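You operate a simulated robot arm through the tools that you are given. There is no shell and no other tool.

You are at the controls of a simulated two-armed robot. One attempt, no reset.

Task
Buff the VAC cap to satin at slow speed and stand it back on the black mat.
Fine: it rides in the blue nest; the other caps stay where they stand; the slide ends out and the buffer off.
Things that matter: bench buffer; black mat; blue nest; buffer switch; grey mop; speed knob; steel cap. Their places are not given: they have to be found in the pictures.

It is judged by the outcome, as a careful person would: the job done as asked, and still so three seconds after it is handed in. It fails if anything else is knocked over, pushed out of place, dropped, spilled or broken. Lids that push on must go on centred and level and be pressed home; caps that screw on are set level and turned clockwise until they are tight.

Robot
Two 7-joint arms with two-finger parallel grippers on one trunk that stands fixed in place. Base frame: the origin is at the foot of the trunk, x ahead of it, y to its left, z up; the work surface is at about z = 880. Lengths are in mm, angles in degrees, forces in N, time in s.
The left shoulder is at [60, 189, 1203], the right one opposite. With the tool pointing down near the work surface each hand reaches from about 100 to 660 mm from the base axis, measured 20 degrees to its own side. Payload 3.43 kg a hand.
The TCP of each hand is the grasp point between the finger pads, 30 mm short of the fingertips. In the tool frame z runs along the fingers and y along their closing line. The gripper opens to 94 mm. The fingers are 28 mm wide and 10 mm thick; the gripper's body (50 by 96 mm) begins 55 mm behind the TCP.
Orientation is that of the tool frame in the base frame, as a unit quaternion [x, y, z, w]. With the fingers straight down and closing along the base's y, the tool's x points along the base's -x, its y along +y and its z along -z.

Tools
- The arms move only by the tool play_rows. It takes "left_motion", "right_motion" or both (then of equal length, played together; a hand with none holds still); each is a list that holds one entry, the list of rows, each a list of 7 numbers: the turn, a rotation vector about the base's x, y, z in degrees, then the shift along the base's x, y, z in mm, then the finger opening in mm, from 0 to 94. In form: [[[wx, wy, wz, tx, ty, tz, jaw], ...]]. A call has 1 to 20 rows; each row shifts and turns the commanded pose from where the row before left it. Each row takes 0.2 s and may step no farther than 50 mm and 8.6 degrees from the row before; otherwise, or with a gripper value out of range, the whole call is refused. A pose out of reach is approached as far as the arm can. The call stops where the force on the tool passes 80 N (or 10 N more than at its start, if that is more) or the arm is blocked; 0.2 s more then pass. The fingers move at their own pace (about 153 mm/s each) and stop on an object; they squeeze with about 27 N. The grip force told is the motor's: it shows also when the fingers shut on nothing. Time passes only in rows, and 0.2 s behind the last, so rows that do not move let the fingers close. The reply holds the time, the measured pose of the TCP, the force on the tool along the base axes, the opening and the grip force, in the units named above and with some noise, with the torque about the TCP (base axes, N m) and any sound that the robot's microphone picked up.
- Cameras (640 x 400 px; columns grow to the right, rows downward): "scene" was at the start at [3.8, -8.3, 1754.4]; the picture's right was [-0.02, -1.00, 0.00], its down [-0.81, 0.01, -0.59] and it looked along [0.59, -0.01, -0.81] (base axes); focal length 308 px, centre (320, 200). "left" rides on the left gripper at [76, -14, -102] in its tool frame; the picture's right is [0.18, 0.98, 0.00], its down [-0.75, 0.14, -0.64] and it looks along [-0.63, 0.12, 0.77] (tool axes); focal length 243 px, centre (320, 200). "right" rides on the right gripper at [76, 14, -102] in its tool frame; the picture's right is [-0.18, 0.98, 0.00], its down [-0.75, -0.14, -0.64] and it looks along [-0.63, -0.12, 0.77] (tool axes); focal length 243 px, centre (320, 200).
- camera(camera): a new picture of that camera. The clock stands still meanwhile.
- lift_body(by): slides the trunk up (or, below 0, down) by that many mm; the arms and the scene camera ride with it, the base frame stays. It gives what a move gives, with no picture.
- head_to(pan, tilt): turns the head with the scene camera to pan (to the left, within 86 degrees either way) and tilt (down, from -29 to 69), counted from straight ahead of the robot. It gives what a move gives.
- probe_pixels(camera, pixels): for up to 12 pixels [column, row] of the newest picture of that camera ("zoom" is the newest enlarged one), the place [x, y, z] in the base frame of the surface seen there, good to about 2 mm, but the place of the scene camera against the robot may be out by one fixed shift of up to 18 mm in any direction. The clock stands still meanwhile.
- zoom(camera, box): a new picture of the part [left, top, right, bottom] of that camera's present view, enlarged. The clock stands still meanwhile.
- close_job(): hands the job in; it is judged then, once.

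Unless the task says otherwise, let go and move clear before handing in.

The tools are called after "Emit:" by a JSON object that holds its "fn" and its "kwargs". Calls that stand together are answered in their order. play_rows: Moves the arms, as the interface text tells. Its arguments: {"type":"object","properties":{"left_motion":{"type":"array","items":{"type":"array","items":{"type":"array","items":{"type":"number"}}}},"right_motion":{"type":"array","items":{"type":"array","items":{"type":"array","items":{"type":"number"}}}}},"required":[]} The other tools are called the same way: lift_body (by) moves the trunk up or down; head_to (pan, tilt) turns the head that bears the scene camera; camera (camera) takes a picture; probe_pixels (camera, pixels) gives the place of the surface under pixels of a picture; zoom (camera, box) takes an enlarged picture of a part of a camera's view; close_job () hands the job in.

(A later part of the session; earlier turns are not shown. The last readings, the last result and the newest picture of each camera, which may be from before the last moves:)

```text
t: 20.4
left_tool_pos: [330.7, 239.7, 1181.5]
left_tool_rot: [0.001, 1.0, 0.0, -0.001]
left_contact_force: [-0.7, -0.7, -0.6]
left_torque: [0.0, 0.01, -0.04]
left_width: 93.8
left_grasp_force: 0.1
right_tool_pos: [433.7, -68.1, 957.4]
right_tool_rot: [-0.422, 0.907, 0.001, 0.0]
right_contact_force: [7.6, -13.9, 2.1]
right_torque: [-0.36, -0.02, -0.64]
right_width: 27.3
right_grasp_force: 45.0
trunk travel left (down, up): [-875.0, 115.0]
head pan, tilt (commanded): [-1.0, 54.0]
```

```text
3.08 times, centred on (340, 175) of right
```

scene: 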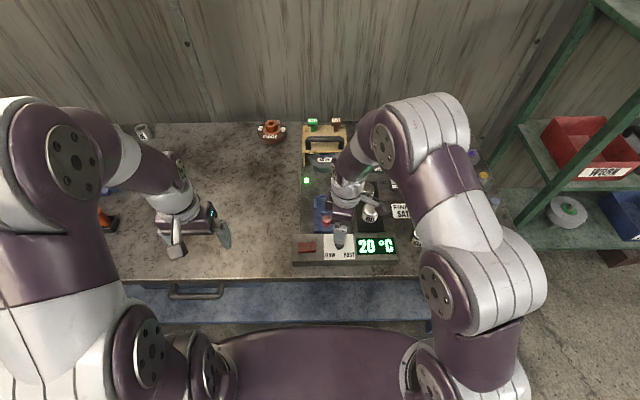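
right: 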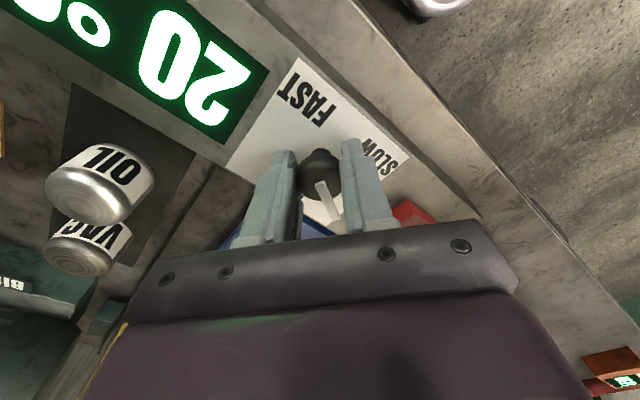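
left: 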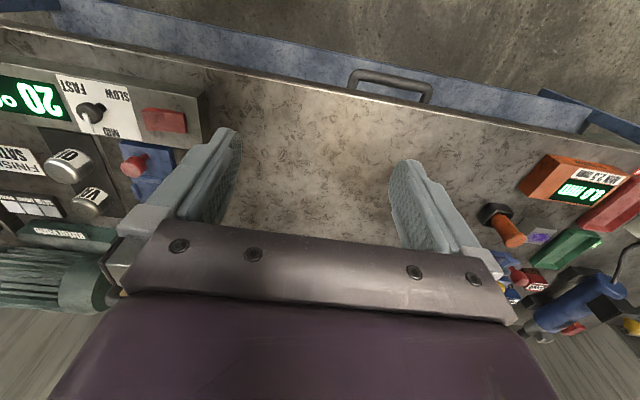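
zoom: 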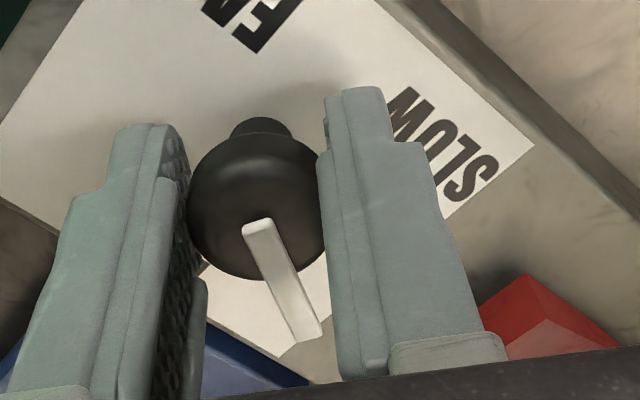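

The pointer seems to lag the hand by ~10–20°, suggesting a stop or slip. I'll release, lift, and look.

Emit:
{"fn": "play_rows", "kwargs": {"right_motion": [[[0, 0, 0, 0, 0, 0, 60], [0, 0, 0, 0, 0, 0, 60], [0, 0, 0, 0, 0, 20, 60], [0, 0, 0, 0, 0, 40, 60], [0, 0, 0, 0, 0, 40, 60]]]}}

Emit:
{"fn": "camera", "kwargs": {"camera": "right"}}

Emit:
{"fn": "zoom", "kwargs": {"camera": "scene", "box": [300, 215, 380, 270]}}

```text
t: 21.6
left_tool_pos: [327.8, 242.2, 1181.0]
left_tool_rot: [0.0, 1.0, 0.0, 0.0]
left_contact_force: [-0.1, 0.0, 0.4]
left_torque: [-0.01, -0.01, 0.0]
left_width: 93.9
left_grasp_force: 0.0
right_tool_pos: [431.3, -67.0, 1060.2]
right_tool_rot: [-0.422, 0.907, -0.001, 0.0]
right_contact_force: [0.1, 0.8, -0.1]
right_torque: [0.0, -0.03, 0.0]
right_width: 60.1
right_grasp_force: 0.1
trunk travel left (down, up): [-875.0, 115.0]
head pan, tilt (commanded): [-1.0, 54.0]
```

```text
taken
```

right: 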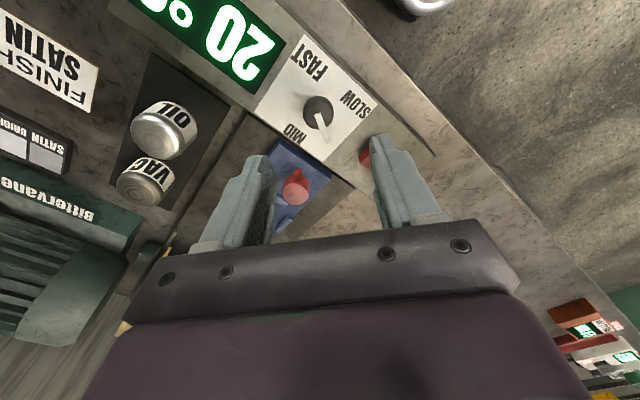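

```text
7.27 times, centred on (340, 242) of scene
```

zoom: 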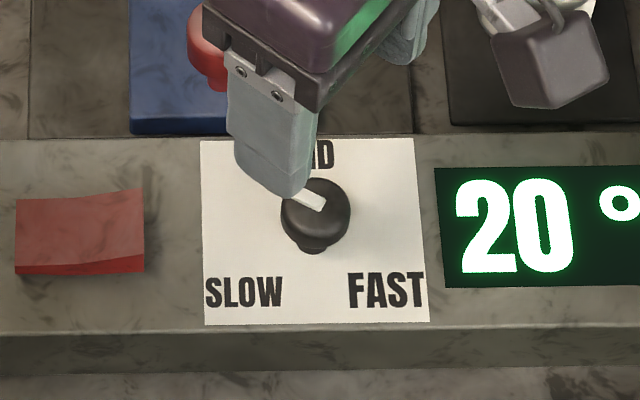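

Emit:
{"fn": "zoom", "kwargs": {"camera": "right", "box": [260, 60, 380, 160]}}

Emit:
{"fn": "probe_pixels", "kwargs": {"camera": "right", "pixels": [[318, 112], [322, 125], [316, 100], [354, 103], [295, 135], [310, 63]]}}

```text
4.00 times, centred on (320, 110) of right
```

zoom: 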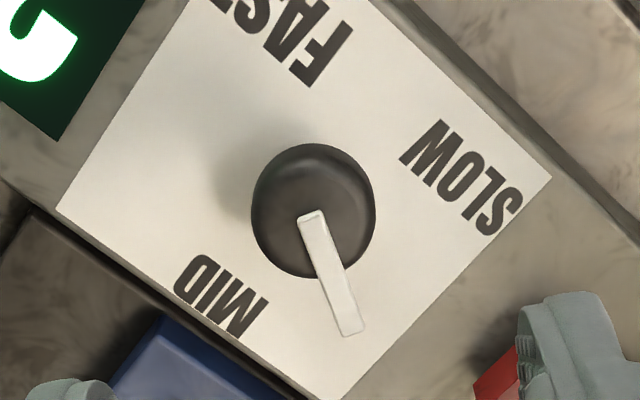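

```text
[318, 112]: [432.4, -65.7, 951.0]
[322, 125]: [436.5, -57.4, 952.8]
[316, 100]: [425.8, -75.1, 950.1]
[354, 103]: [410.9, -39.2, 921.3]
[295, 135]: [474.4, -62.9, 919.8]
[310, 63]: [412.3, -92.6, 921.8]
```

Emit:
{"fn": "probe_pixels", "kwargs": {"camera": "right", "pixels": [[317, 115], [319, 120], [321, 125], [323, 130], [325, 135], [327, 140], [318, 117], [326, 138]]}}

Emit:
{"fn": "zoom", "kwargs": {"camera": "right", "box": [300, 95, 345, 150]}}

```text
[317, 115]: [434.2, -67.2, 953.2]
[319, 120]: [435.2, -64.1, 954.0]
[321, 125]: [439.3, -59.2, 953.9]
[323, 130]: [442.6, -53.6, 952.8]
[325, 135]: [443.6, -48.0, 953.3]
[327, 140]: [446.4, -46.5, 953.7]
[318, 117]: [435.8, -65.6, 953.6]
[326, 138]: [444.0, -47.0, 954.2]
```

```text
7.27 times, centred on (322, 122) of right
```

zoom: 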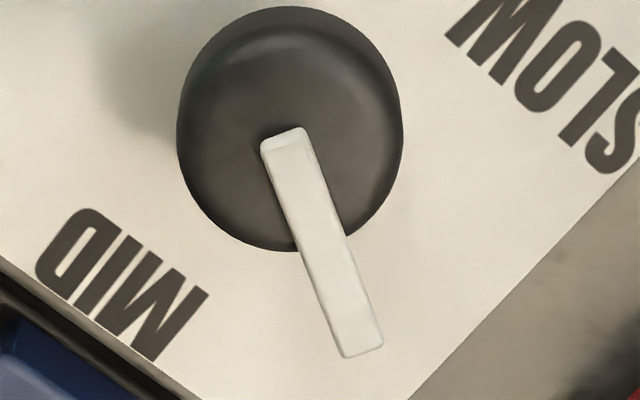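

The pointer now sits at ~60°, midway between MID and SLOW label. I'll regrip and try turning further to tell a stop from a slip.

Emit:
{"fn": "play_rows", "kwargs": {"right_motion": [[[0, 0, 0, 0, 1, -40, 60], [0, 0, 0, 0, 0, -40, 60], [0, 0, 0, 0, 0, -20, 60], [0, 0, 0, 0, 0, -3, 60], [0, 0, 0, 0, 0, 0, 40], [0, 0, 0, 0, 0, 0, 20], [0, 0, 0, 0, 0, 0, 20], [0, 0, 0, 0, 0, 0, 20]]]}}

Emit:
{"fn": "zoom", "kwargs": {"camera": "right", "box": [260, 110, 420, 240]}}

```text
t: 23.4
left_tool_pos: [329.7, 239.8, 1180.7]
left_tool_rot: [0.0, 1.0, 0.0, -0.001]
left_contact_force: [0.0, 0.0, 0.2]
left_torque: [0.03, -0.01, 0.0]
left_width: 94.1
left_grasp_force: 0.0
right_tool_pos: [434.1, -67.0, 954.2]
right_tool_rot: [-0.421, 0.907, 0.001, 0.001]
right_contact_force: [11.7, -11.8, 2.9]
right_torque: [-0.13, -0.35, -0.11]
right_width: 27.3
right_grasp_force: 45.3
trunk travel left (down, up): [-875.0, 115.0]
head pan, tilt (commanded): [-1.0, 54.0]
```

```text
3.08 times, centred on (340, 175) of right
```

zoom: 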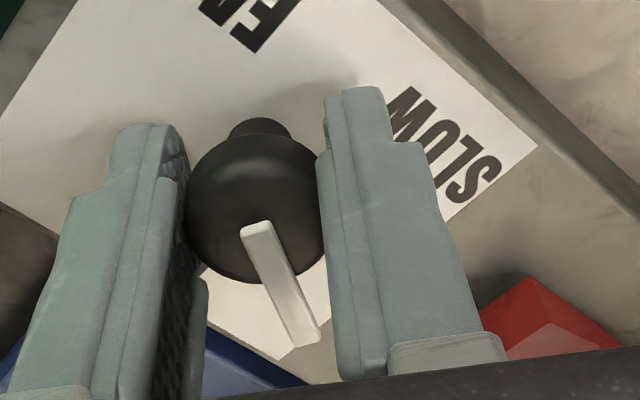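

Gripped again. Relieve the side force (+1.5,−1.5) and turn +16°.

Emit:
{"fn": "play_rows", "kwargs": {"right_motion": [[[0, 0, 0, 1.5, -1.5, 0, 20], [0, 0, 4, 0, 0, 0, 20], [0, 0, 4, 0, 0, 0, 20], [0, 0, 4, 0, 0, 0, 20], [0, 0, 4, 0, 0, 0, 20], [0, 0, 0, 0, 0, 0, 20]]]}}

Emit:
{"fn": "zoom", "kwargs": {"camera": "right", "box": [260, 110, 420, 240]}}

```text
t: 24.8
left_tool_pos: [330.5, 240.3, 1180.9]
left_tool_rot: [0.0, 1.0, 0.0, 0.0]
left_contact_force: [0.3, -0.5, -1.1]
left_torque: [0.03, 0.05, -0.03]
left_width: 94.0
left_grasp_force: 0.1
right_tool_pos: [433.6, -67.6, 954.6]
right_tool_rot: [-0.545, 0.839, 0.0, 0.002]
right_contact_force: [8.8, -11.1, 6.3]
right_torque: [-0.14, -0.13, -0.51]
right_width: 27.5
right_grasp_force: 45.6
trunk travel left (down, up): [-875.0, 115.0]
head pan, tilt (commanded): [-1.0, 54.0]
```

```text
3.08 times, centred on (340, 175) of right
```

zoom: 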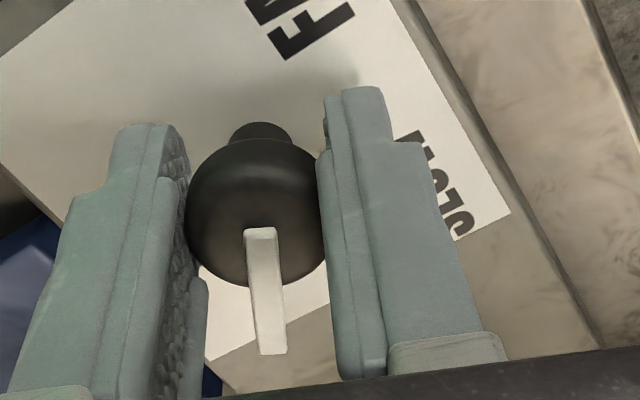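

The pointer stayed at 60° while the hand slipped on it — so 60° CCW is the knob's end stop, i.e. SLOW. I'll release, lift, un-yaw, and head toward VAC.

Emit:
{"fn": "play_rows", "kwargs": {"right_motion": [[[0, 0, 0, 0, 0, 0, 60], [0, 0, 0, 0, 0, 0, 60], [0, 0, 0, 0, 0, 20, 60], [0, 0, 0, 0, 0, 40, 60], [0, 0, 0, 0, 0, 45, 75], [0, 0, -8, 11, -13, 2, 75], [0, 0, -8, 11, -13, 2, 75], [0, 0, -8, 11, -13, 2, 75], [0, 0, -8, 11, -13, 2, 75], [0, 0, -8, 11, -13, 2, 75], [0, 0, -8, 11, -13, 2, 75], [0, 0, -8, 11, -13, 2, 75], [0, 0, -8, 11, -13, 2, 75], [0, 0, -2, 0, 0, 0, 75]]]}}

Emit:
{"fn": "zoom", "kwargs": {"camera": "scene", "box": [285, 170, 410, 270]}}

Emit:
{"fn": "camera", "kwargs": {"camera": "right"}}

```text
t: 27.8
left_tool_pos: [328.2, 242.3, 1180.6]
left_tool_rot: [0.0, 1.0, 0.0, 0.0]
left_contact_force: [-0.3, -0.5, -0.9]
left_torque: [0.0, 0.01, 0.03]
left_width: 94.1
left_grasp_force: 0.0
right_tool_pos: [522.1, -170.1, 1076.1]
right_tool_rot: [0.001, 1.0, 0.0, -0.001]
right_contact_force: [0.5, -0.4, -0.1]
right_torque: [-0.01, 0.01, 0.01]
right_width: 75.3
right_grasp_force: 0.0
trunk travel left (down, up): [-875.0, 115.0]
head pan, tilt (commanded): [-1.0, 54.0]
```

```text
4.00 times, centred on (348, 220) of scene
```

zoom: 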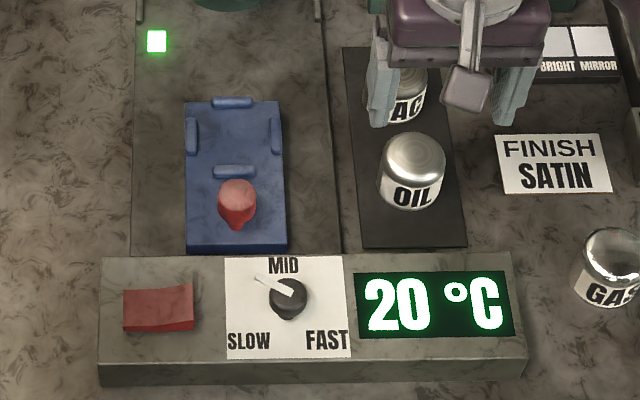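

```text
taken
```

right: 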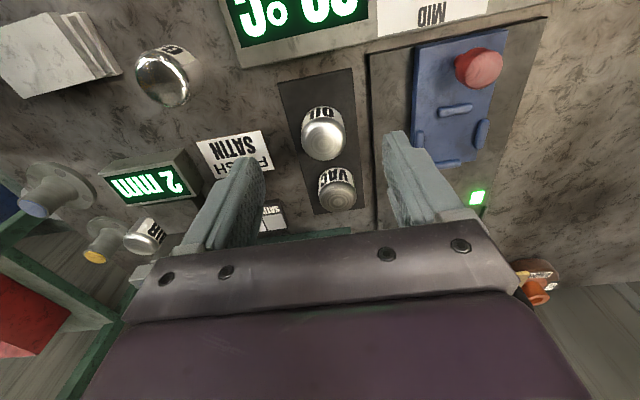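

The knob pointer now sits at its CCW stop. I'll get a fresh fix on VAC from this view.

Emit:
{"fn": "zoom", "kwargs": {"camera": "right", "box": [280, 90, 390, 220]}}

Emit:
{"fn": "probe_pixels", "kwargs": {"camera": "right", "pixels": [[338, 197], [323, 197], [353, 197], [338, 190], [338, 205], [324, 142], [479, 66], [456, 111], [482, 134], [420, 139]]}}

```text
3.08 times, centred on (335, 155) of right
```

zoom: 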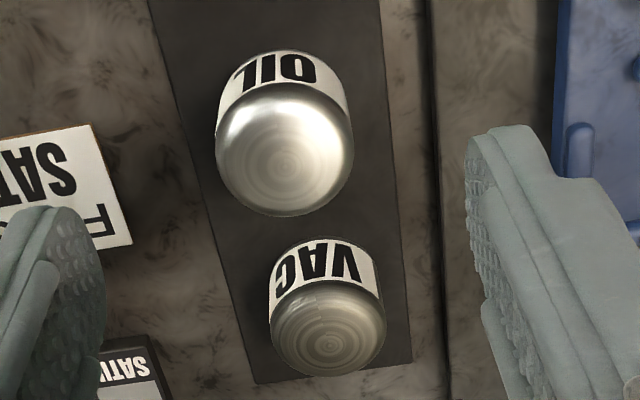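

```text
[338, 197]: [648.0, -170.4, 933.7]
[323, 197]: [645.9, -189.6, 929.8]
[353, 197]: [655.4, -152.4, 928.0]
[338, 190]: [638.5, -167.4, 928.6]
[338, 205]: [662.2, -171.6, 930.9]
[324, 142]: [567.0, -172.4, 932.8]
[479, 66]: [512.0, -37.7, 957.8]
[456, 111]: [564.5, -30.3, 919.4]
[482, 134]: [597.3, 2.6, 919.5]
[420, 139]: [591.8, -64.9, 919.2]
```

VAC centre ≈ [656,-171]. Now pitch the right hand −20° about y and move to a pre-grasp above VAC.

Emit:
{"fn": "play_rows", "kwargs": {"right_motion": [[[0, -4, 0, 22, 0, -12, 75], [0, -4, 0, 24, 0, -14, 75], [0, -4, 0, 26, 0, -16, 75], [0, -4, 0, 28, 0, -18, 75], [0, -4, 0, 27.5, -1, -18, 75], [0, 0, 0, 0, 0, 0, 75]]]}}

Emit:
{"fn": "camera", "kwargs": {"camera": "right"}}

Emit:
{"fn": "camera", "kwargs": {"camera": "scene"}}

```text
t: 29.2
left_tool_pos: [328.0, 241.8, 1181.3]
left_tool_rot: [0.0, 1.0, 0.0, 0.0]
left_contact_force: [0.3, 0.1, -0.4]
left_torque: [0.01, 0.0, 0.02]
left_width: 93.9
left_grasp_force: 0.0
right_tool_pos: [648.2, -170.9, 998.9]
right_tool_rot: [0.001, 0.985, 0.0, 0.175]
right_contact_force: [-0.6, -0.1, 0.8]
right_torque: [-0.01, 0.03, 0.0]
right_width: 74.9
right_grasp_force: 0.0
trunk travel left (down, up): [-875.0, 115.0]
head pan, tilt (commanded): [-1.0, 54.0]
```

```text
taken
```

right: 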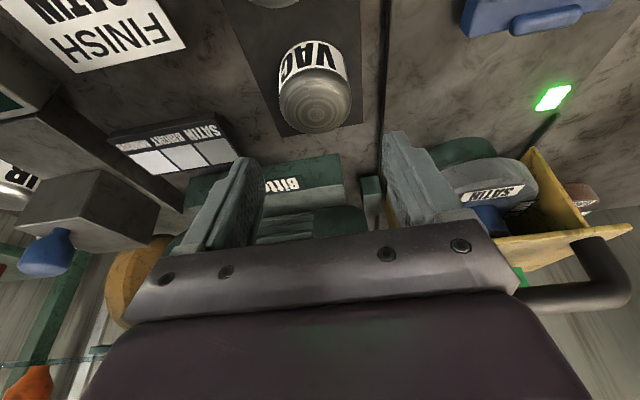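

```text
taken
```

scene: 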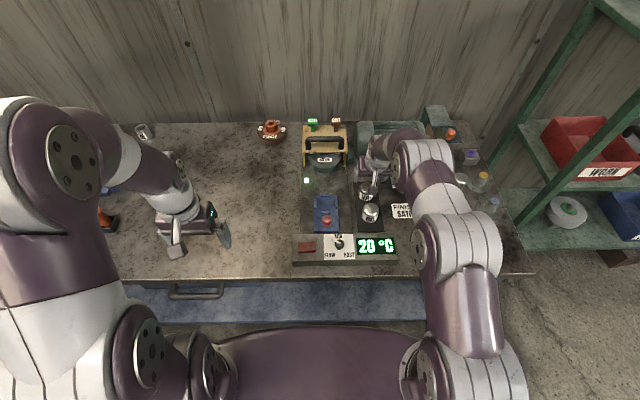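

Pre-grasp reached with VAC's top rings at (315,105). Quick probe then descend.

Emit:
{"fn": "probe_pixels", "kwargs": {"camera": "right", "pixels": [[315, 108], [315, 104], [281, 104], [349, 104], [315, 72]]}}

Emit:
{"fn": "zoom", "kwargs": {"camera": "right", "box": [260, 20, 380, 150]}}

```text
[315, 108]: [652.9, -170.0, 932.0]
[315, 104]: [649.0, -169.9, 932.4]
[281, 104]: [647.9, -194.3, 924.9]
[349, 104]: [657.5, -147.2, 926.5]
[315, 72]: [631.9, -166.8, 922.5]
```

```text
3.08 times, centred on (320, 85) of right
```

zoom: 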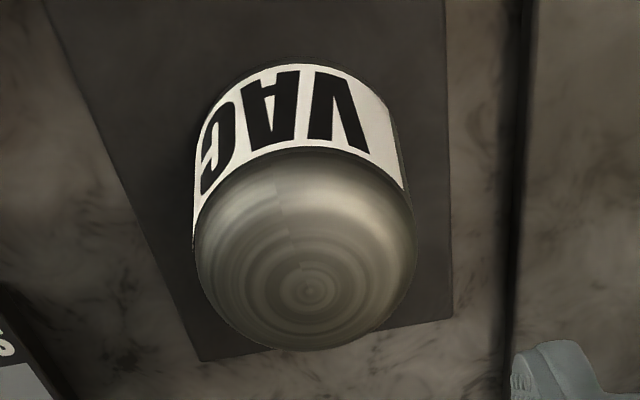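

Centre refines to [657,-169.5]. Descend 65 mm with +2/+1 mm correction, then close.

Emit:
{"fn": "play_rows", "kwargs": {"right_motion": [[[0, 0, 0, 2, 1, -15, 75], [0, 0, 0, 0, 0, -20, 75], [0, 0, 0, 0, 0, -15, 75], [0, 0, 0, 0, 0, -10, 75], [0, 0, 0, 0, 0, -5, 75], [0, 0, 0, 0, 0, 0, 75]]]}}

Emit:
{"fn": "camera", "kwargs": {"camera": "right"}}

Emit:
{"fn": "zoom", "kwargs": {"camera": "scene", "box": [330, 150, 430, 240]}}

```text
t: 30.6
left_tool_pos: [328.8, 240.9, 1181.0]
left_tool_rot: [0.0, 1.0, 0.001, 0.0]
left_contact_force: [0.2, 1.1, 0.5]
left_torque: [0.0, -0.01, 0.03]
left_width: 94.1
left_grasp_force: 0.0
right_tool_pos: [650.9, -170.0, 932.5]
right_tool_rot: [0.0, 0.985, 0.0, 0.173]
right_contact_force: [0.3, -0.1, 0.3]
right_torque: [0.0, -0.01, -0.01]
right_width: 75.0
right_grasp_force: 0.1
trunk travel left (down, up): [-875.0, 115.0]
head pan, tilt (commanded): [-1.0, 54.0]
```

```text
taken
```

right: 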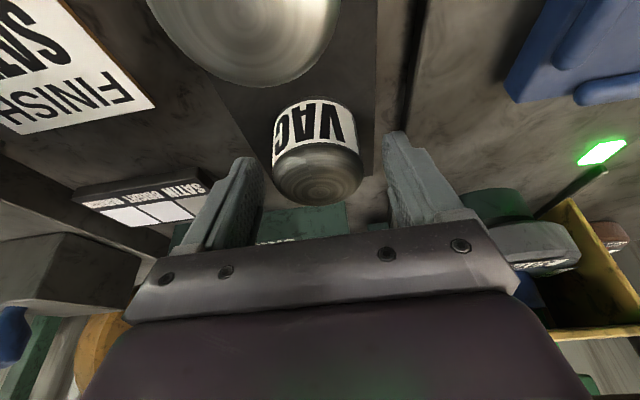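

```text
4.44 times, centred on (380, 195) of scene
```

zoom: 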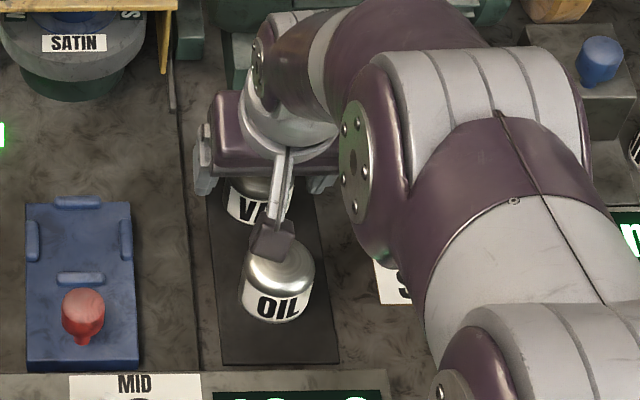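

VAC sits between the fingers. Closing.

Emit:
{"fn": "play_rows", "kwargs": {"right_motion": [[[0, 0, 0, 0, 0, 0, 62], [0, 0, 0, 0, 0, 0, 54], [0, 0, 0, 0, 0, 0, 40], [0, 0, 0, 0, 0, 0, 40], [0, 0, 0, 0, 0, 0, 40]]]}}

Emit:
{"fn": "camera", "kwargs": {"camera": "right"}}

```text
t: 31.8
left_tool_pos: [328.3, 241.7, 1181.5]
left_tool_rot: [0.0, 1.0, 0.0, 0.0]
left_contact_force: [0.1, 0.1, 0.3]
left_torque: [-0.05, 0.0, -0.01]
left_width: 94.0
left_grasp_force: 0.1
right_tool_pos: [650.7, -170.8, 934.1]
right_tool_rot: [0.0, 0.985, 0.0, 0.174]
right_contact_force: [0.3, -0.2, 1.0]
right_torque: [0.04, 0.01, 0.03]
right_width: 50.9
right_grasp_force: 26.8
trunk travel left (down, up): [-875.0, 115.0]
head pan, tilt (commanded): [-1.0, 54.0]
```

```text
taken
```

right: 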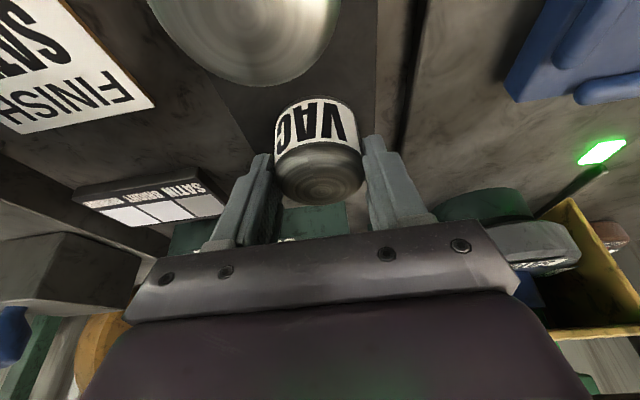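

Gripped VAC at 50.9 mm. Lift 70 mm and carry it above the nest.

Emit:
{"fn": "play_rows", "kwargs": {"right_motion": [[[0, 0, 0, 0, 0, 15, 40], [0, 0, 0, 0, 0, 25, 40], [0, 0, 0, 0, 0, 30, 40], [0, 0, 0, -10, 24, 0, 40], [0, 0, 0, -10, 24, 0, 40], [0, 0, 0, -10, 24, 0, 40], [0, 0, 0, -10, 24, 0, 40], [0, 0, 0, -10, 24, 0, 40], [0, 0, 0, -11, 19.5, 0, 40], [0, 0, 0, 0, 0, 0, 40]]]}}

Emit:
{"fn": "camera", "kwargs": {"camera": "right"}}

Emit:
{"fn": "zoom", "kwargs": {"camera": "scene", "box": [285, 150, 410, 250]}}

```text
t: 34.0
left_tool_pos: [329.5, 242.3, 1181.0]
left_tool_rot: [0.0, 1.0, -0.001, -0.001]
left_contact_force: [-0.3, -0.4, -0.5]
left_torque: [0.0, 0.0, -0.01]
left_width: 94.1
left_grasp_force: 0.2
right_tool_pos: [591.6, -29.6, 1002.5]
right_tool_rot: [0.001, 0.985, 0.0, 0.174]
right_contact_force: [-0.6, -0.3, -3.3]
right_torque: [0.03, 0.01, 0.03]
right_width: 50.7
right_grasp_force: 27.1
trunk travel left (down, up): [-875.0, 115.0]
head pan, tilt (commanded): [-1.0, 54.0]
```

```text
taken
```

right: 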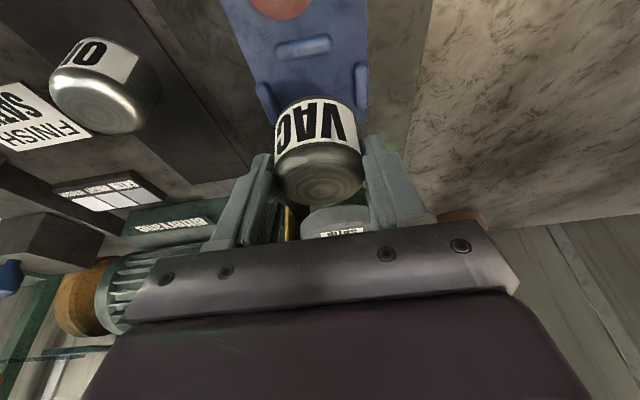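

```text
4.00 times, centred on (348, 200) of scene
```

zoom: 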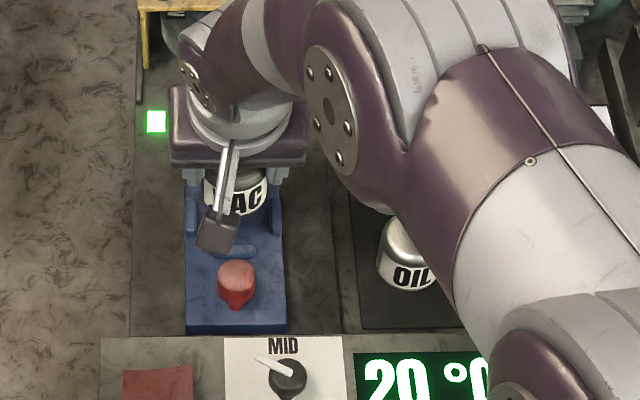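

The cap hovers over the nest. I'll probe the lugs from this view to refine placement.

Emit:
{"fn": "probe_pixels", "kwargs": {"camera": "right", "pixels": [[303, 46], [362, 80], [361, 70], [264, 90], [330, 46], [277, 50], [318, 190], [360, 92]]}}

Emit:
{"fn": "zoom", "kwargs": {"camera": "right", "box": [220, 0, 420, 130]}}

```text
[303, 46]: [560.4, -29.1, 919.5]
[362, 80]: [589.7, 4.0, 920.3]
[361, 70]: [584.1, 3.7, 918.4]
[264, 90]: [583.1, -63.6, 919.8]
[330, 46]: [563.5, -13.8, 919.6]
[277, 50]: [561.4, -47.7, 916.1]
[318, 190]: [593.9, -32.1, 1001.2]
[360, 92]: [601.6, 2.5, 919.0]
```

```text
3.08 times, centred on (320, 65) of right
```

zoom: 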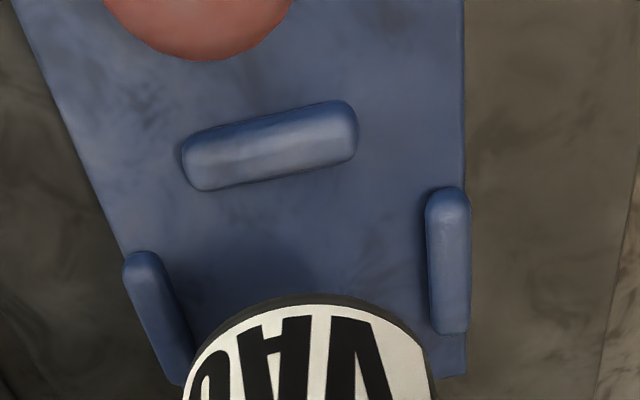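

Nest centre confirmed ≈[596,-30.5]; the cap is aligned. Lowering 40 mm, then small steps feeling for contact.

Emit:
{"fn": "play_rows", "kwargs": {"right_motion": [[[0, 0, 0, 0, 0, -15, 40], [0, 0, 0, 0, 0, -15, 40], [0, 0, 0, 0, 0, -8, 40], [0, 0, 0, 0, 0, -3, 40], [0, 0, 0, 0, 0, 0, 40]]]}}

Emit:
{"fn": "camera", "kwargs": {"camera": "right"}}

Emit:
{"fn": "zoom", "kwargs": {"camera": "scene", "box": [300, 170, 380, 240]}}

```text
t: 35.2
left_tool_pos: [329.1, 242.1, 1180.3]
left_tool_rot: [-0.001, 1.0, 0.0, 0.0]
left_contact_force: [-0.4, -0.5, 0.2]
left_torque: [0.02, 0.01, -0.01]
left_width: 94.3
left_grasp_force: 0.0
right_tool_pos: [589.1, -30.2, 962.0]
right_tool_rot: [0.0, 0.985, 0.0, 0.173]
right_contact_force: [1.4, 0.1, -2.4]
right_torque: [-0.02, -0.02, -0.04]
right_width: 51.0
right_grasp_force: 26.9
trunk travel left (down, up): [-875.0, 115.0]
head pan, tilt (commanded): [-1.0, 54.0]
```

```text
taken
```

right: 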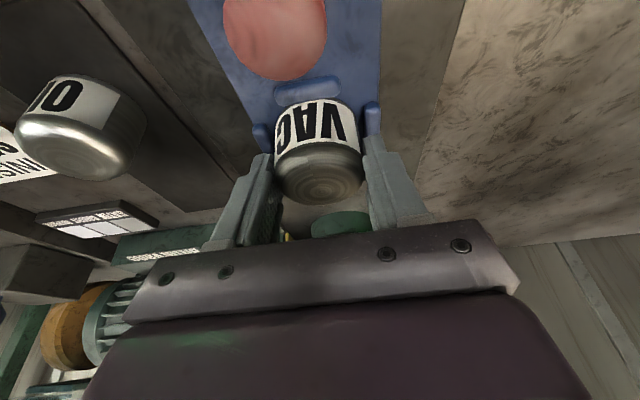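

```text
5.71 times, centred on (340, 205) of scene
```

zoom: 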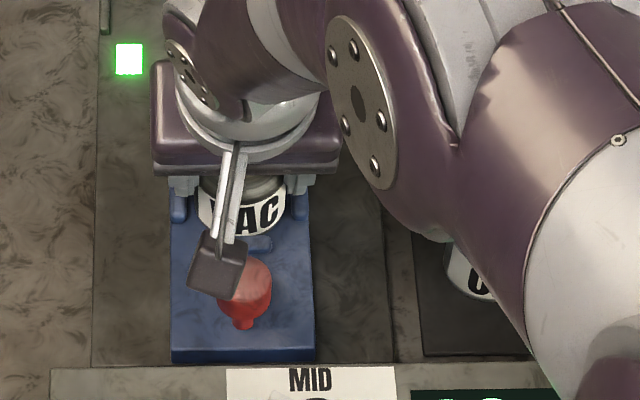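

Emit:
{"fn": "play_rows", "kwargs": {"right_motion": [[[0, 0, 0, 0, 0, -1, 40], [0, 0, 0, 0, 0, -1, 40], [0, 0, 0, 0, 0, 0, 40]]]}}

Emit:
{"fn": "zoom", "kwargs": {"camera": "right", "box": [220, 40, 420, 220]}}

```text
t: 36.0
left_tool_pos: [327.8, 242.0, 1180.0]
left_tool_rot: [0.0, 1.0, 0.001, 0.0]
left_contact_force: [-0.1, -0.7, -0.6]
left_torque: [-0.01, 0.02, -0.01]
left_width: 93.7
left_grasp_force: 0.1
right_tool_pos: [589.2, -31.2, 960.1]
right_tool_rot: [0.002, 0.985, 0.0, 0.174]
right_contact_force: [0.7, 0.5, -2.1]
right_torque: [-0.03, -0.03, -0.01]
right_width: 51.3
right_grasp_force: 27.4
trunk travel left (down, up): [-875.0, 115.0]
head pan, tilt (commanded): [-1.0, 54.0]
```

```text
2.22 times, centred on (320, 130) of right
```

zoom: 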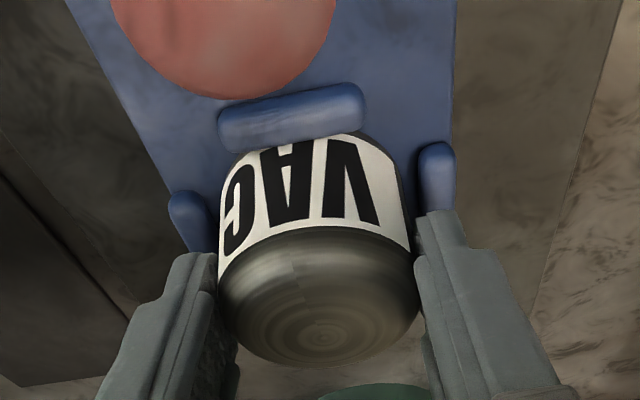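

Still no contact (Fz −2.1). Continue down by 1 mm steps.

Emit:
{"fn": "play_rows", "kwargs": {"right_motion": [[[0, 0, 0, 0.5, 0, -1, 40], [0, 0, 0, 0.5, 0, -0.7, 40], [0, 0, 0, 0, 0, 0, 40]]]}}

```text
t: 36.8
left_tool_pos: [328.9, 242.6, 1180.8]
left_tool_rot: [0.0, 1.0, 0.0, 0.0]
left_contact_force: [0.3, -0.1, 0.6]
left_torque: [-0.03, -0.01, 0.02]
left_width: 94.2
left_grasp_force: 0.1
right_tool_pos: [591.2, -30.5, 958.9]
right_tool_rot: [0.001, 0.985, 0.0, 0.175]
right_contact_force: [-0.7, 0.1, 4.4]
right_torque: [0.05, 0.11, -0.02]
right_width: 50.7
right_grasp_force: 27.2
trunk travel left (down, up): [-875.0, 115.0]
head pan, tilt (commanded): [-1.0, 54.0]
```

Contact (Fz +4.4) at the plate height — the cap is seated. Releasing and lifting away.

Emit:
{"fn": "play_rows", "kwargs": {"right_motion": [[[0, 0, 0, 0, 0, 0, 60], [0, 0, 0, 0, 0, 0, 75], [0, 0, 0, 0, 0, 10, 75], [0, 0, 0, 0, 0, 25, 75], [0, 0, 0, 0, 0, 35, 75], [0, 0, 0, 0, 0, 20, 75], [0, 0, 0, -10, -35, 10, 75], [0, 0, 0, -20, -40, 10, 75], [0, 0, 0, -20, -40, 10, 75], [0, 0, 0, -20, -40, 10, 75]]]}}

Emit:
{"fn": "camera", "kwargs": {"camera": "right"}}

Emit:
{"fn": "camera", "kwargs": {"camera": "scene"}}

Emit:
{"fn": "zoom", "kwargs": {"camera": "scene", "box": [285, 110, 410, 270]}}

```text
t: 39.0
left_tool_pos: [326.9, 241.1, 1180.8]
left_tool_rot: [0.0, 1.0, 0.0, 0.0]
left_contact_force: [0.8, 0.9, -0.5]
left_torque: [0.03, -0.05, -0.05]
left_width: 93.9
left_grasp_force: 0.0
right_tool_pos: [518.9, -189.6, 1088.8]
right_tool_rot: [0.001, 0.985, 0.001, 0.174]
right_contact_force: [-0.2, -0.7, -0.6]
right_torque: [0.0, -0.05, -0.02]
right_width: 75.1
right_grasp_force: 0.1
trunk travel left (down, up): [-875.0, 115.0]
head pan, tilt (commanded): [-1.0, 54.0]
```

```text
taken
```

right: 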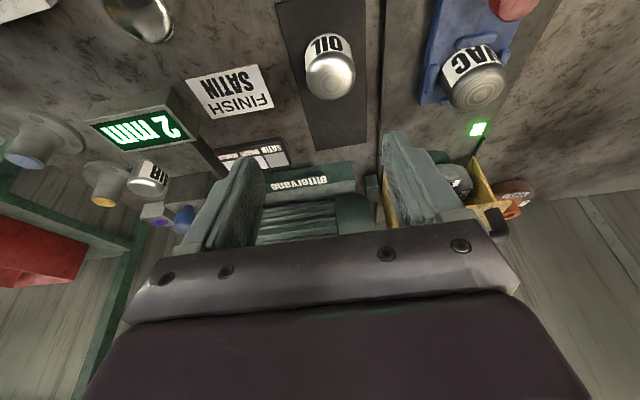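

```text
taken
```

scene: 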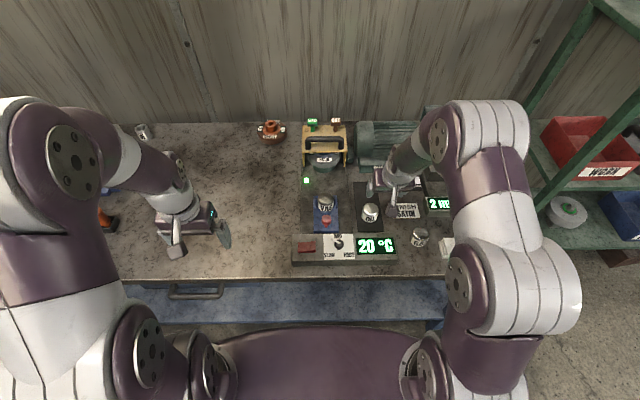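

```text
2.50 times, centred on (348, 190) of scene
```

zoom: 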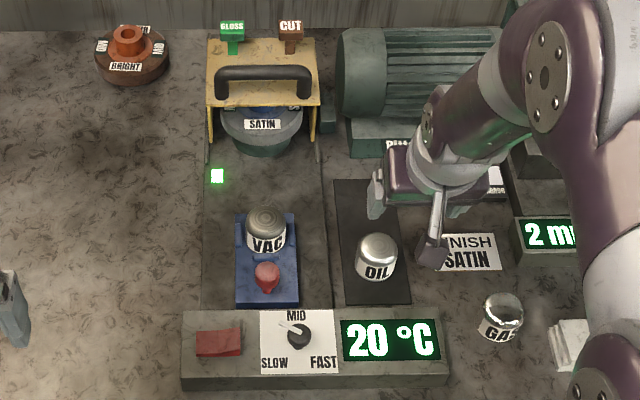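

VAC stands in the nest. Next: the left hand with closed fingers goes over the rocker's raised half (~[433,12]).

Emit:
{"fn": "play_rows", "kwargs": {"left_motion": [[[0, 0, 0, 15, -33, -20, 40], [0, 0, 0, 15, -33, -25, 20], [0, 0, 0, 15, -33, -27, 0], [0, 0, 0, 15, -33, -27, 0], [0, 0, 0, 15, -33, -27, 0], [0, 0, 0, 15, -33, -27, 0], [0, 0, 0, 15, -32, -27, 0], [0, 0, 0, 0, 0, 0, 0]]]}}

Emit:
{"fn": "camera", "kwargs": {"camera": "left"}}

Emit:
{"fn": "zoom", "kwargs": {"camera": "scene", "box": [285, 190, 410, 270]}}

```text
t: 40.8
left_tool_pos: [433.5, 11.9, 1000.8]
left_tool_rot: [-0.001, 1.0, 0.0, 0.0]
left_contact_force: [0.1, -1.0, 0.3]
left_torque: [-0.03, -0.01, -0.01]
left_width: 0.0
left_grasp_force: 27.0
right_tool_pos: [520.4, -187.8, 1090.3]
right_tool_rot: [0.0, 0.985, 0.0, 0.174]
right_contact_force: [-0.1, 0.4, -0.4]
right_torque: [-0.01, 0.0, 0.0]
right_width: 74.9
right_grasp_force: 0.1
trunk travel left (down, up): [-875.0, 115.0]
head pan, tilt (commanded): [-1.0, 54.0]
```

```text
taken
```

left: 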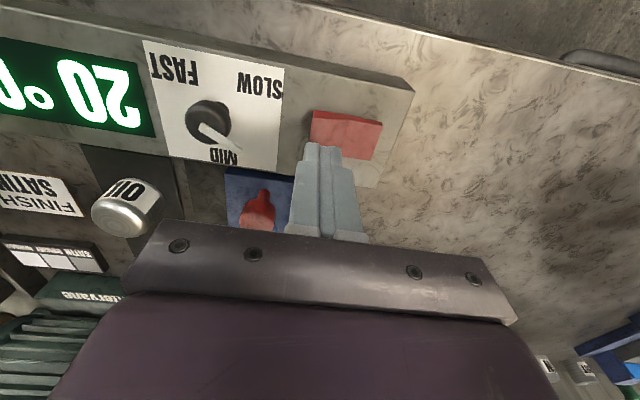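

```text
5.00 times, centred on (348, 230) of scene
```

zoom: 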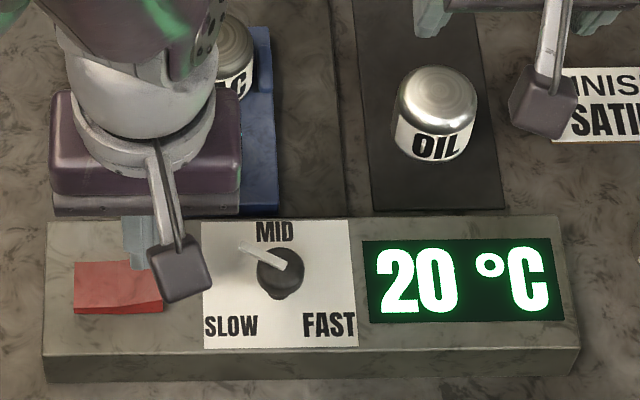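

Closed fingertips are above the raised half. I'll press down stepwise.

Emit:
{"fn": "play_rows", "kwargs": {"left_motion": [[[0, 0, 0, 0, 0, -20, 0], [0, 0, 0, 0, 0, -10, 0], [0, 0, 0, 0, 0, -3, 0], [0, 0, 0, 0, 0, -3, 0], [0, 0, 0, 0, 0, 0, 0]]]}}

Emit:
{"fn": "camera", "kwargs": {"camera": "left"}}

```text
t: 42.0
left_tool_pos: [431.5, 11.1, 963.4]
left_tool_rot: [0.0, 1.0, 0.0, 0.0]
left_contact_force: [0.3, 0.5, 0.1]
left_torque: [0.0, 0.02, -0.01]
left_width: 0.0
left_grasp_force: 27.2
right_tool_pos: [520.4, -185.8, 1089.1]
right_tool_rot: [0.0, 0.985, 0.0, 0.174]
right_contact_force: [0.5, 0.2, 0.3]
right_torque: [-0.01, -0.01, -0.02]
right_width: 75.0
right_grasp_force: 0.0
trunk travel left (down, up): [-875.0, 115.0]
head pan, tilt (commanded): [-1.0, 54.0]
```

```text
taken
```

left: 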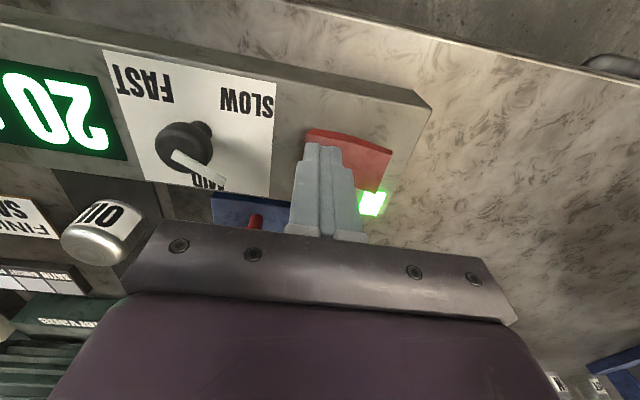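

Emit:
{"fn": "play_rows", "kwargs": {"left_motion": [[[0, 0, 0, 0, 0, -2, 0], [0, 0, 0, 0, 0, -2, 0], [0, 0, 0, 0, 0, 0, 0]]]}}

Emit:
{"fn": "zoom", "kwargs": {"camera": "left", "box": [260, 90, 420, 240]}}

```text
t: 42.8
left_tool_pos: [433.7, 10.5, 964.4]
left_tool_rot: [0.0, 1.0, -0.002, 0.004]
left_contact_force: [1.3, 3.7, 36.2]
left_torque: [0.46, 0.19, 0.03]
left_width: 0.0
left_grasp_force: 27.4
right_tool_pos: [516.5, -187.9, 1091.5]
right_tool_rot: [0.001, 0.985, 0.0, 0.174]
right_contact_force: [-0.2, -0.2, 0.2]
right_torque: [-0.02, -0.02, 0.0]
right_width: 75.1
right_grasp_force: 0.1
trunk travel left (down, up): [-875.0, 115.0]
head pan, tilt (commanded): [-1.0, 54.0]
```

```text
2.67 times, centred on (340, 165) of left
```

zoom: 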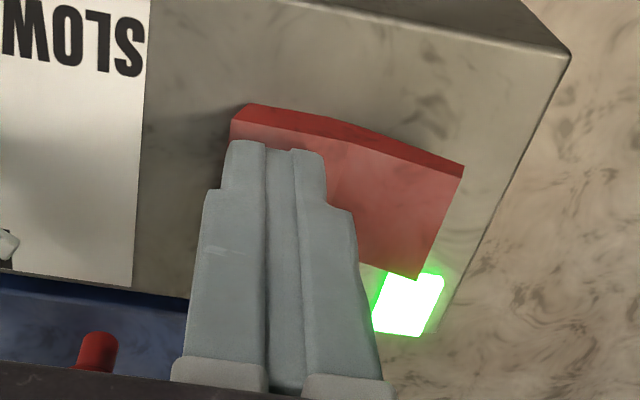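

36 N on the rocker with no click yet. I'll probe the rocker surface to see its present tilt.

Emit:
{"fn": "camera", "kwargs": {"camera": "left"}}

Emit:
{"fn": "probe_pixels", "kwargs": {"camera": "left", "pixels": [[347, 165], [370, 172], [385, 158], [359, 146], [310, 140], [345, 145], [330, 139], [340, 155]]}}

Emit:
{"fn": "zoom", "kwargs": {"camera": "scene", "box": [285, 220, 365, 270]}}

```text
taken
```

left: 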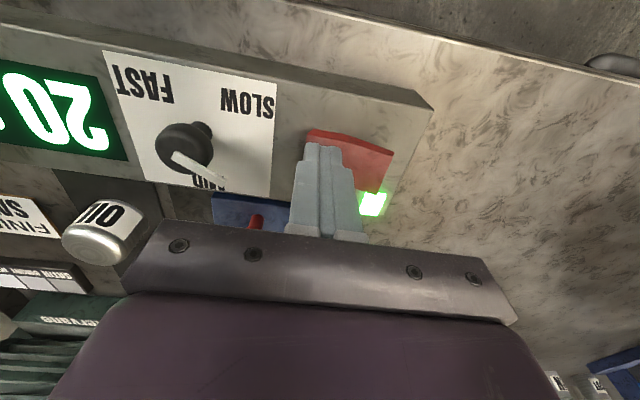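

```text
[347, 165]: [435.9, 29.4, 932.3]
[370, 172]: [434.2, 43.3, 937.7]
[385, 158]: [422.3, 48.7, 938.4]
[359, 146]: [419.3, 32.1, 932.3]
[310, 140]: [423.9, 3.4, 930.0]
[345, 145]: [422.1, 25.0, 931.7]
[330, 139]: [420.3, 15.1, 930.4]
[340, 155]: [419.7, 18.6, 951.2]
```

```text
8.00 times, centred on (325, 245) of scene
```

zoom: 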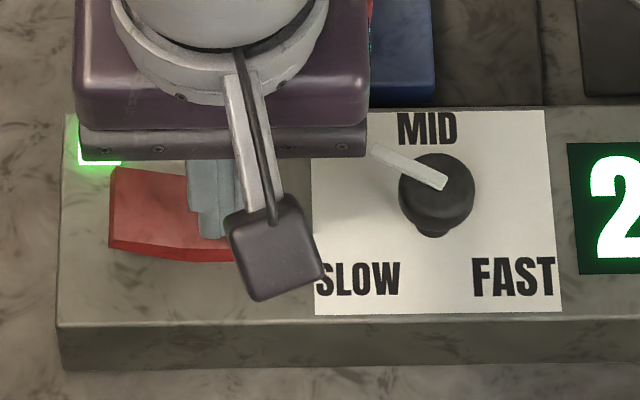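

The rocker has flipped (y≈45 side now at z 938, y≈5 side at 930), so it's switched. I'll lift off and check whether the mop is spinning.

Emit:
{"fn": "play_rows", "kwargs": {"left_motion": [[[0, 0, 0, 0, 0, 20, 0], [0, 0, 0, 0, 0, 30, 0], [0, 0, 0, 0, 0, 30, 0]]]}}

Emit:
{"fn": "camera", "kwargs": {"camera": "scene"}}

Emit:
{"fn": "zoom", "kwargs": {"camera": "scene", "box": [290, 110, 380, 185]}}

Emit:
{"fn": "zoom", "kwargs": {"camera": "scene", "box": [285, 170, 410, 270]}}

```text
t: 43.6
left_tool_pos: [435.0, 10.1, 1040.2]
left_tool_rot: [0.0, 1.0, 0.0, -0.001]
left_contact_force: [0.4, 0.0, 0.4]
left_torque: [0.0, -0.02, 0.01]
left_width: 0.0
left_grasp_force: 27.2
right_tool_pos: [520.6, -188.4, 1088.9]
right_tool_rot: [0.001, 0.985, 0.001, 0.174]
right_contact_force: [-0.6, 0.8, -0.5]
right_torque: [-0.01, -0.05, 0.0]
right_width: 74.9
right_grasp_force: 0.1
trunk travel left (down, up): [-875.0, 115.0]
head pan, tilt (commanded): [-1.0, 54.0]
```

```text
taken
```

scene: 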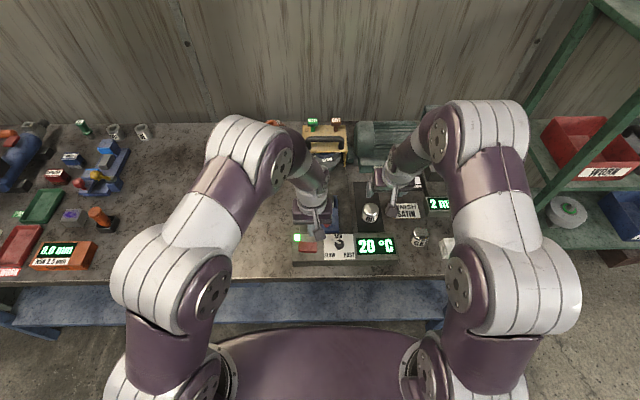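

```text
5.33 times, centred on (335, 148) of scene
```

zoom: 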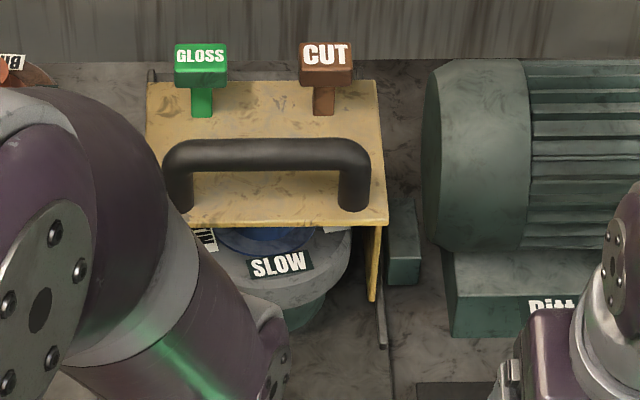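

```text
4.00 times, centred on (348, 220) of scene
```

zoom: 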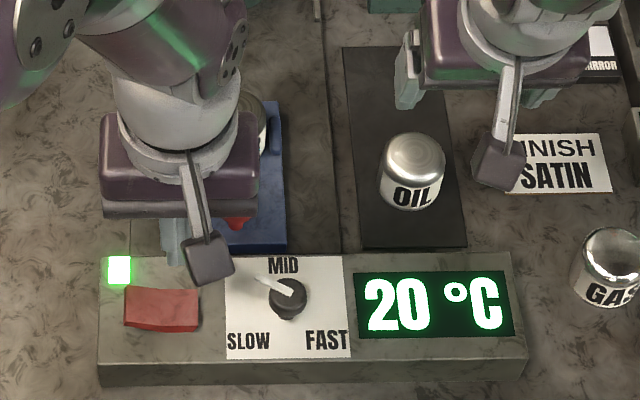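

The mop spins (its label changed to SLOW side) and a green lamp lit on the panel — buffer is on, at slow. I'll retreat the left hand and bring the right hand (better reach) over the red slide knob.

Emit:
{"fn": "play_rows", "kwargs": {"left_motion": [[[0, 0, 0, -5, 35, 15, 0], [0, 0, 0, -5, 35, 15, 0], [0, 0, 0, -5, 35, 10, 0], [0, 0, 0, -5, 30, 0, 0], [0, 0, 0, 0, 20, 0, 0], [0, 0, 0, 0, 0, 0, 0], [0, 0, 0, 0, 0, 0, 0]]], "right_motion": [[[0, 0, 0, 0, 0, 0, 60], [0, 0, 0, 0, 0, 0, 60], [0, 0, 0, 0, 35, 0, 60], [0, 0, 0, -2, 40, -15, 60], [0, 0, 0, -3, 40, -20, 60], [0, 0, 0, -4, 40, -20, 60], [0, 0, 0, 0, 0, 0, 60]]]}}

Emit:
{"fn": "camera", "kwargs": {"camera": "right"}}

Emit:
{"fn": "camera", "kwargs": {"camera": "scene"}}

```text
t: 45.2
left_tool_pos: [411.4, 166.4, 1082.2]
left_tool_rot: [0.0, 1.0, 0.0, 0.0]
left_contact_force: [0.2, 0.1, -0.1]
left_torque: [0.0, 0.0, -0.02]
left_width: 0.0
left_grasp_force: 26.9
right_tool_pos: [513.4, -32.4, 1033.8]
right_tool_rot: [0.0, 0.985, 0.0, 0.174]
right_contact_force: [0.3, 0.2, -0.6]
right_torque: [0.0, 0.0, 0.0]
right_width: 59.9
right_grasp_force: 0.1
trunk travel left (down, up): [-875.0, 115.0]
head pan, tilt (commanded): [-1.0, 54.0]
```

```text
taken
```

right: 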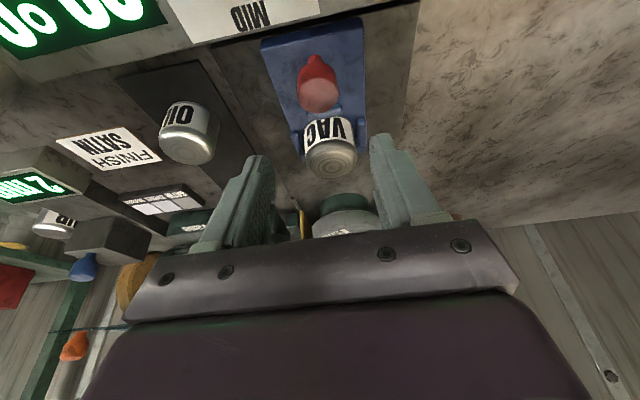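

```text
taken
```

scene: 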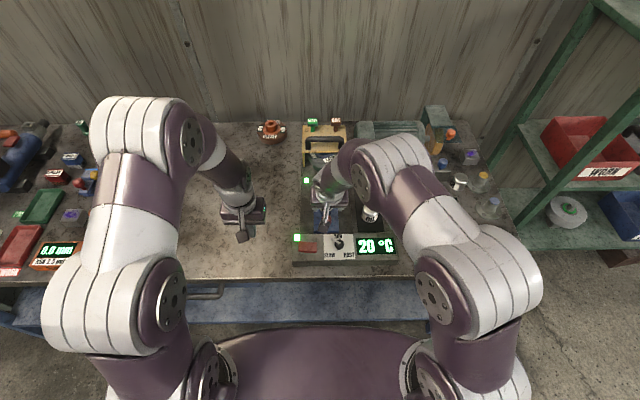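

Emit:
{"fn": "zoom", "kwargs": {"camera": "right", "box": [250, 30, 400, 190]}}

Emit:
{"fn": "probe_pixels", "kwargs": {"camera": "right", "pixels": [[319, 96], [302, 92], [336, 92], [318, 72], [330, 158], [319, 106]]}}

```text
2.50 times, centred on (325, 110) of right
```

zoom: 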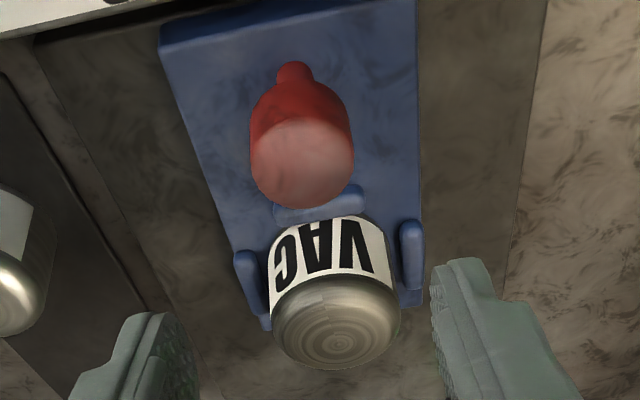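

```text
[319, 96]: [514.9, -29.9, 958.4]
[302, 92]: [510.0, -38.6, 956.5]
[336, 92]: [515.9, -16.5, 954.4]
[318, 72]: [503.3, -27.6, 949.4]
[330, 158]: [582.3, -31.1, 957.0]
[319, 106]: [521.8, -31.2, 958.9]
```

Red knob top centre ≈[514,-30,958]; VAC sits level and centred between lugs. Descend around the knob and grip.

Emit:
{"fn": "play_rows", "kwargs": {"right_motion": [[[0, 0, 0, -1, 2, -25, 60], [0, 0, 0, 0, 0, -25, 60], [0, 0, 0, 0, 0, -18, 60], [0, 0, 0, 0, 0, -10, 60], [0, 0, 0, 0, 0, -5, 60], [0, 0, 0, 0, 0, 0, 40], [0, 0, 0, 0, 0, 0, 22], [0, 0, 0, 0, 0, 0, 22], [0, 0, 0, 0, 0, 0, 22]]]}}

Emit:
{"fn": "camera", "kwargs": {"camera": "right"}}

```text
t: 47.2
left_tool_pos: [411.6, 165.7, 1081.4]
left_tool_rot: [0.0, 1.0, 0.0, 0.0]
left_contact_force: [0.3, 0.1, 0.3]
left_torque: [0.01, -0.02, 0.02]
left_width: 0.0
left_grasp_force: 26.9
right_tool_pos: [511.1, -29.5, 948.8]
right_tool_rot: [0.0, 0.985, 0.0, 0.174]
right_contact_force: [-0.4, 1.3, -4.2]
right_torque: [0.08, -0.43, 0.09]
right_width: 32.4
right_grasp_force: 45.0
trunk travel left (down, up): [-875.0, 115.0]
head pan, tilt (commanded): [-1.0, 54.0]
```

```text
taken
```

right: 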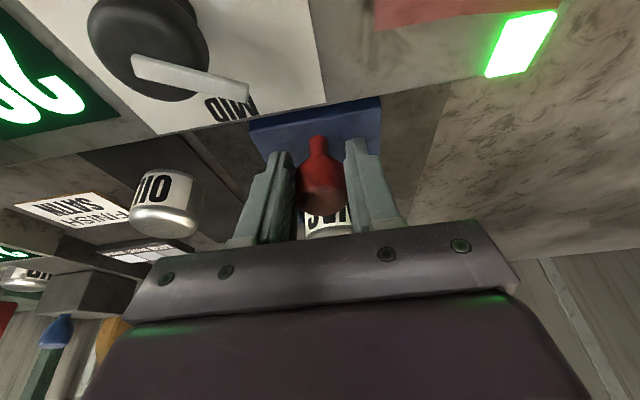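

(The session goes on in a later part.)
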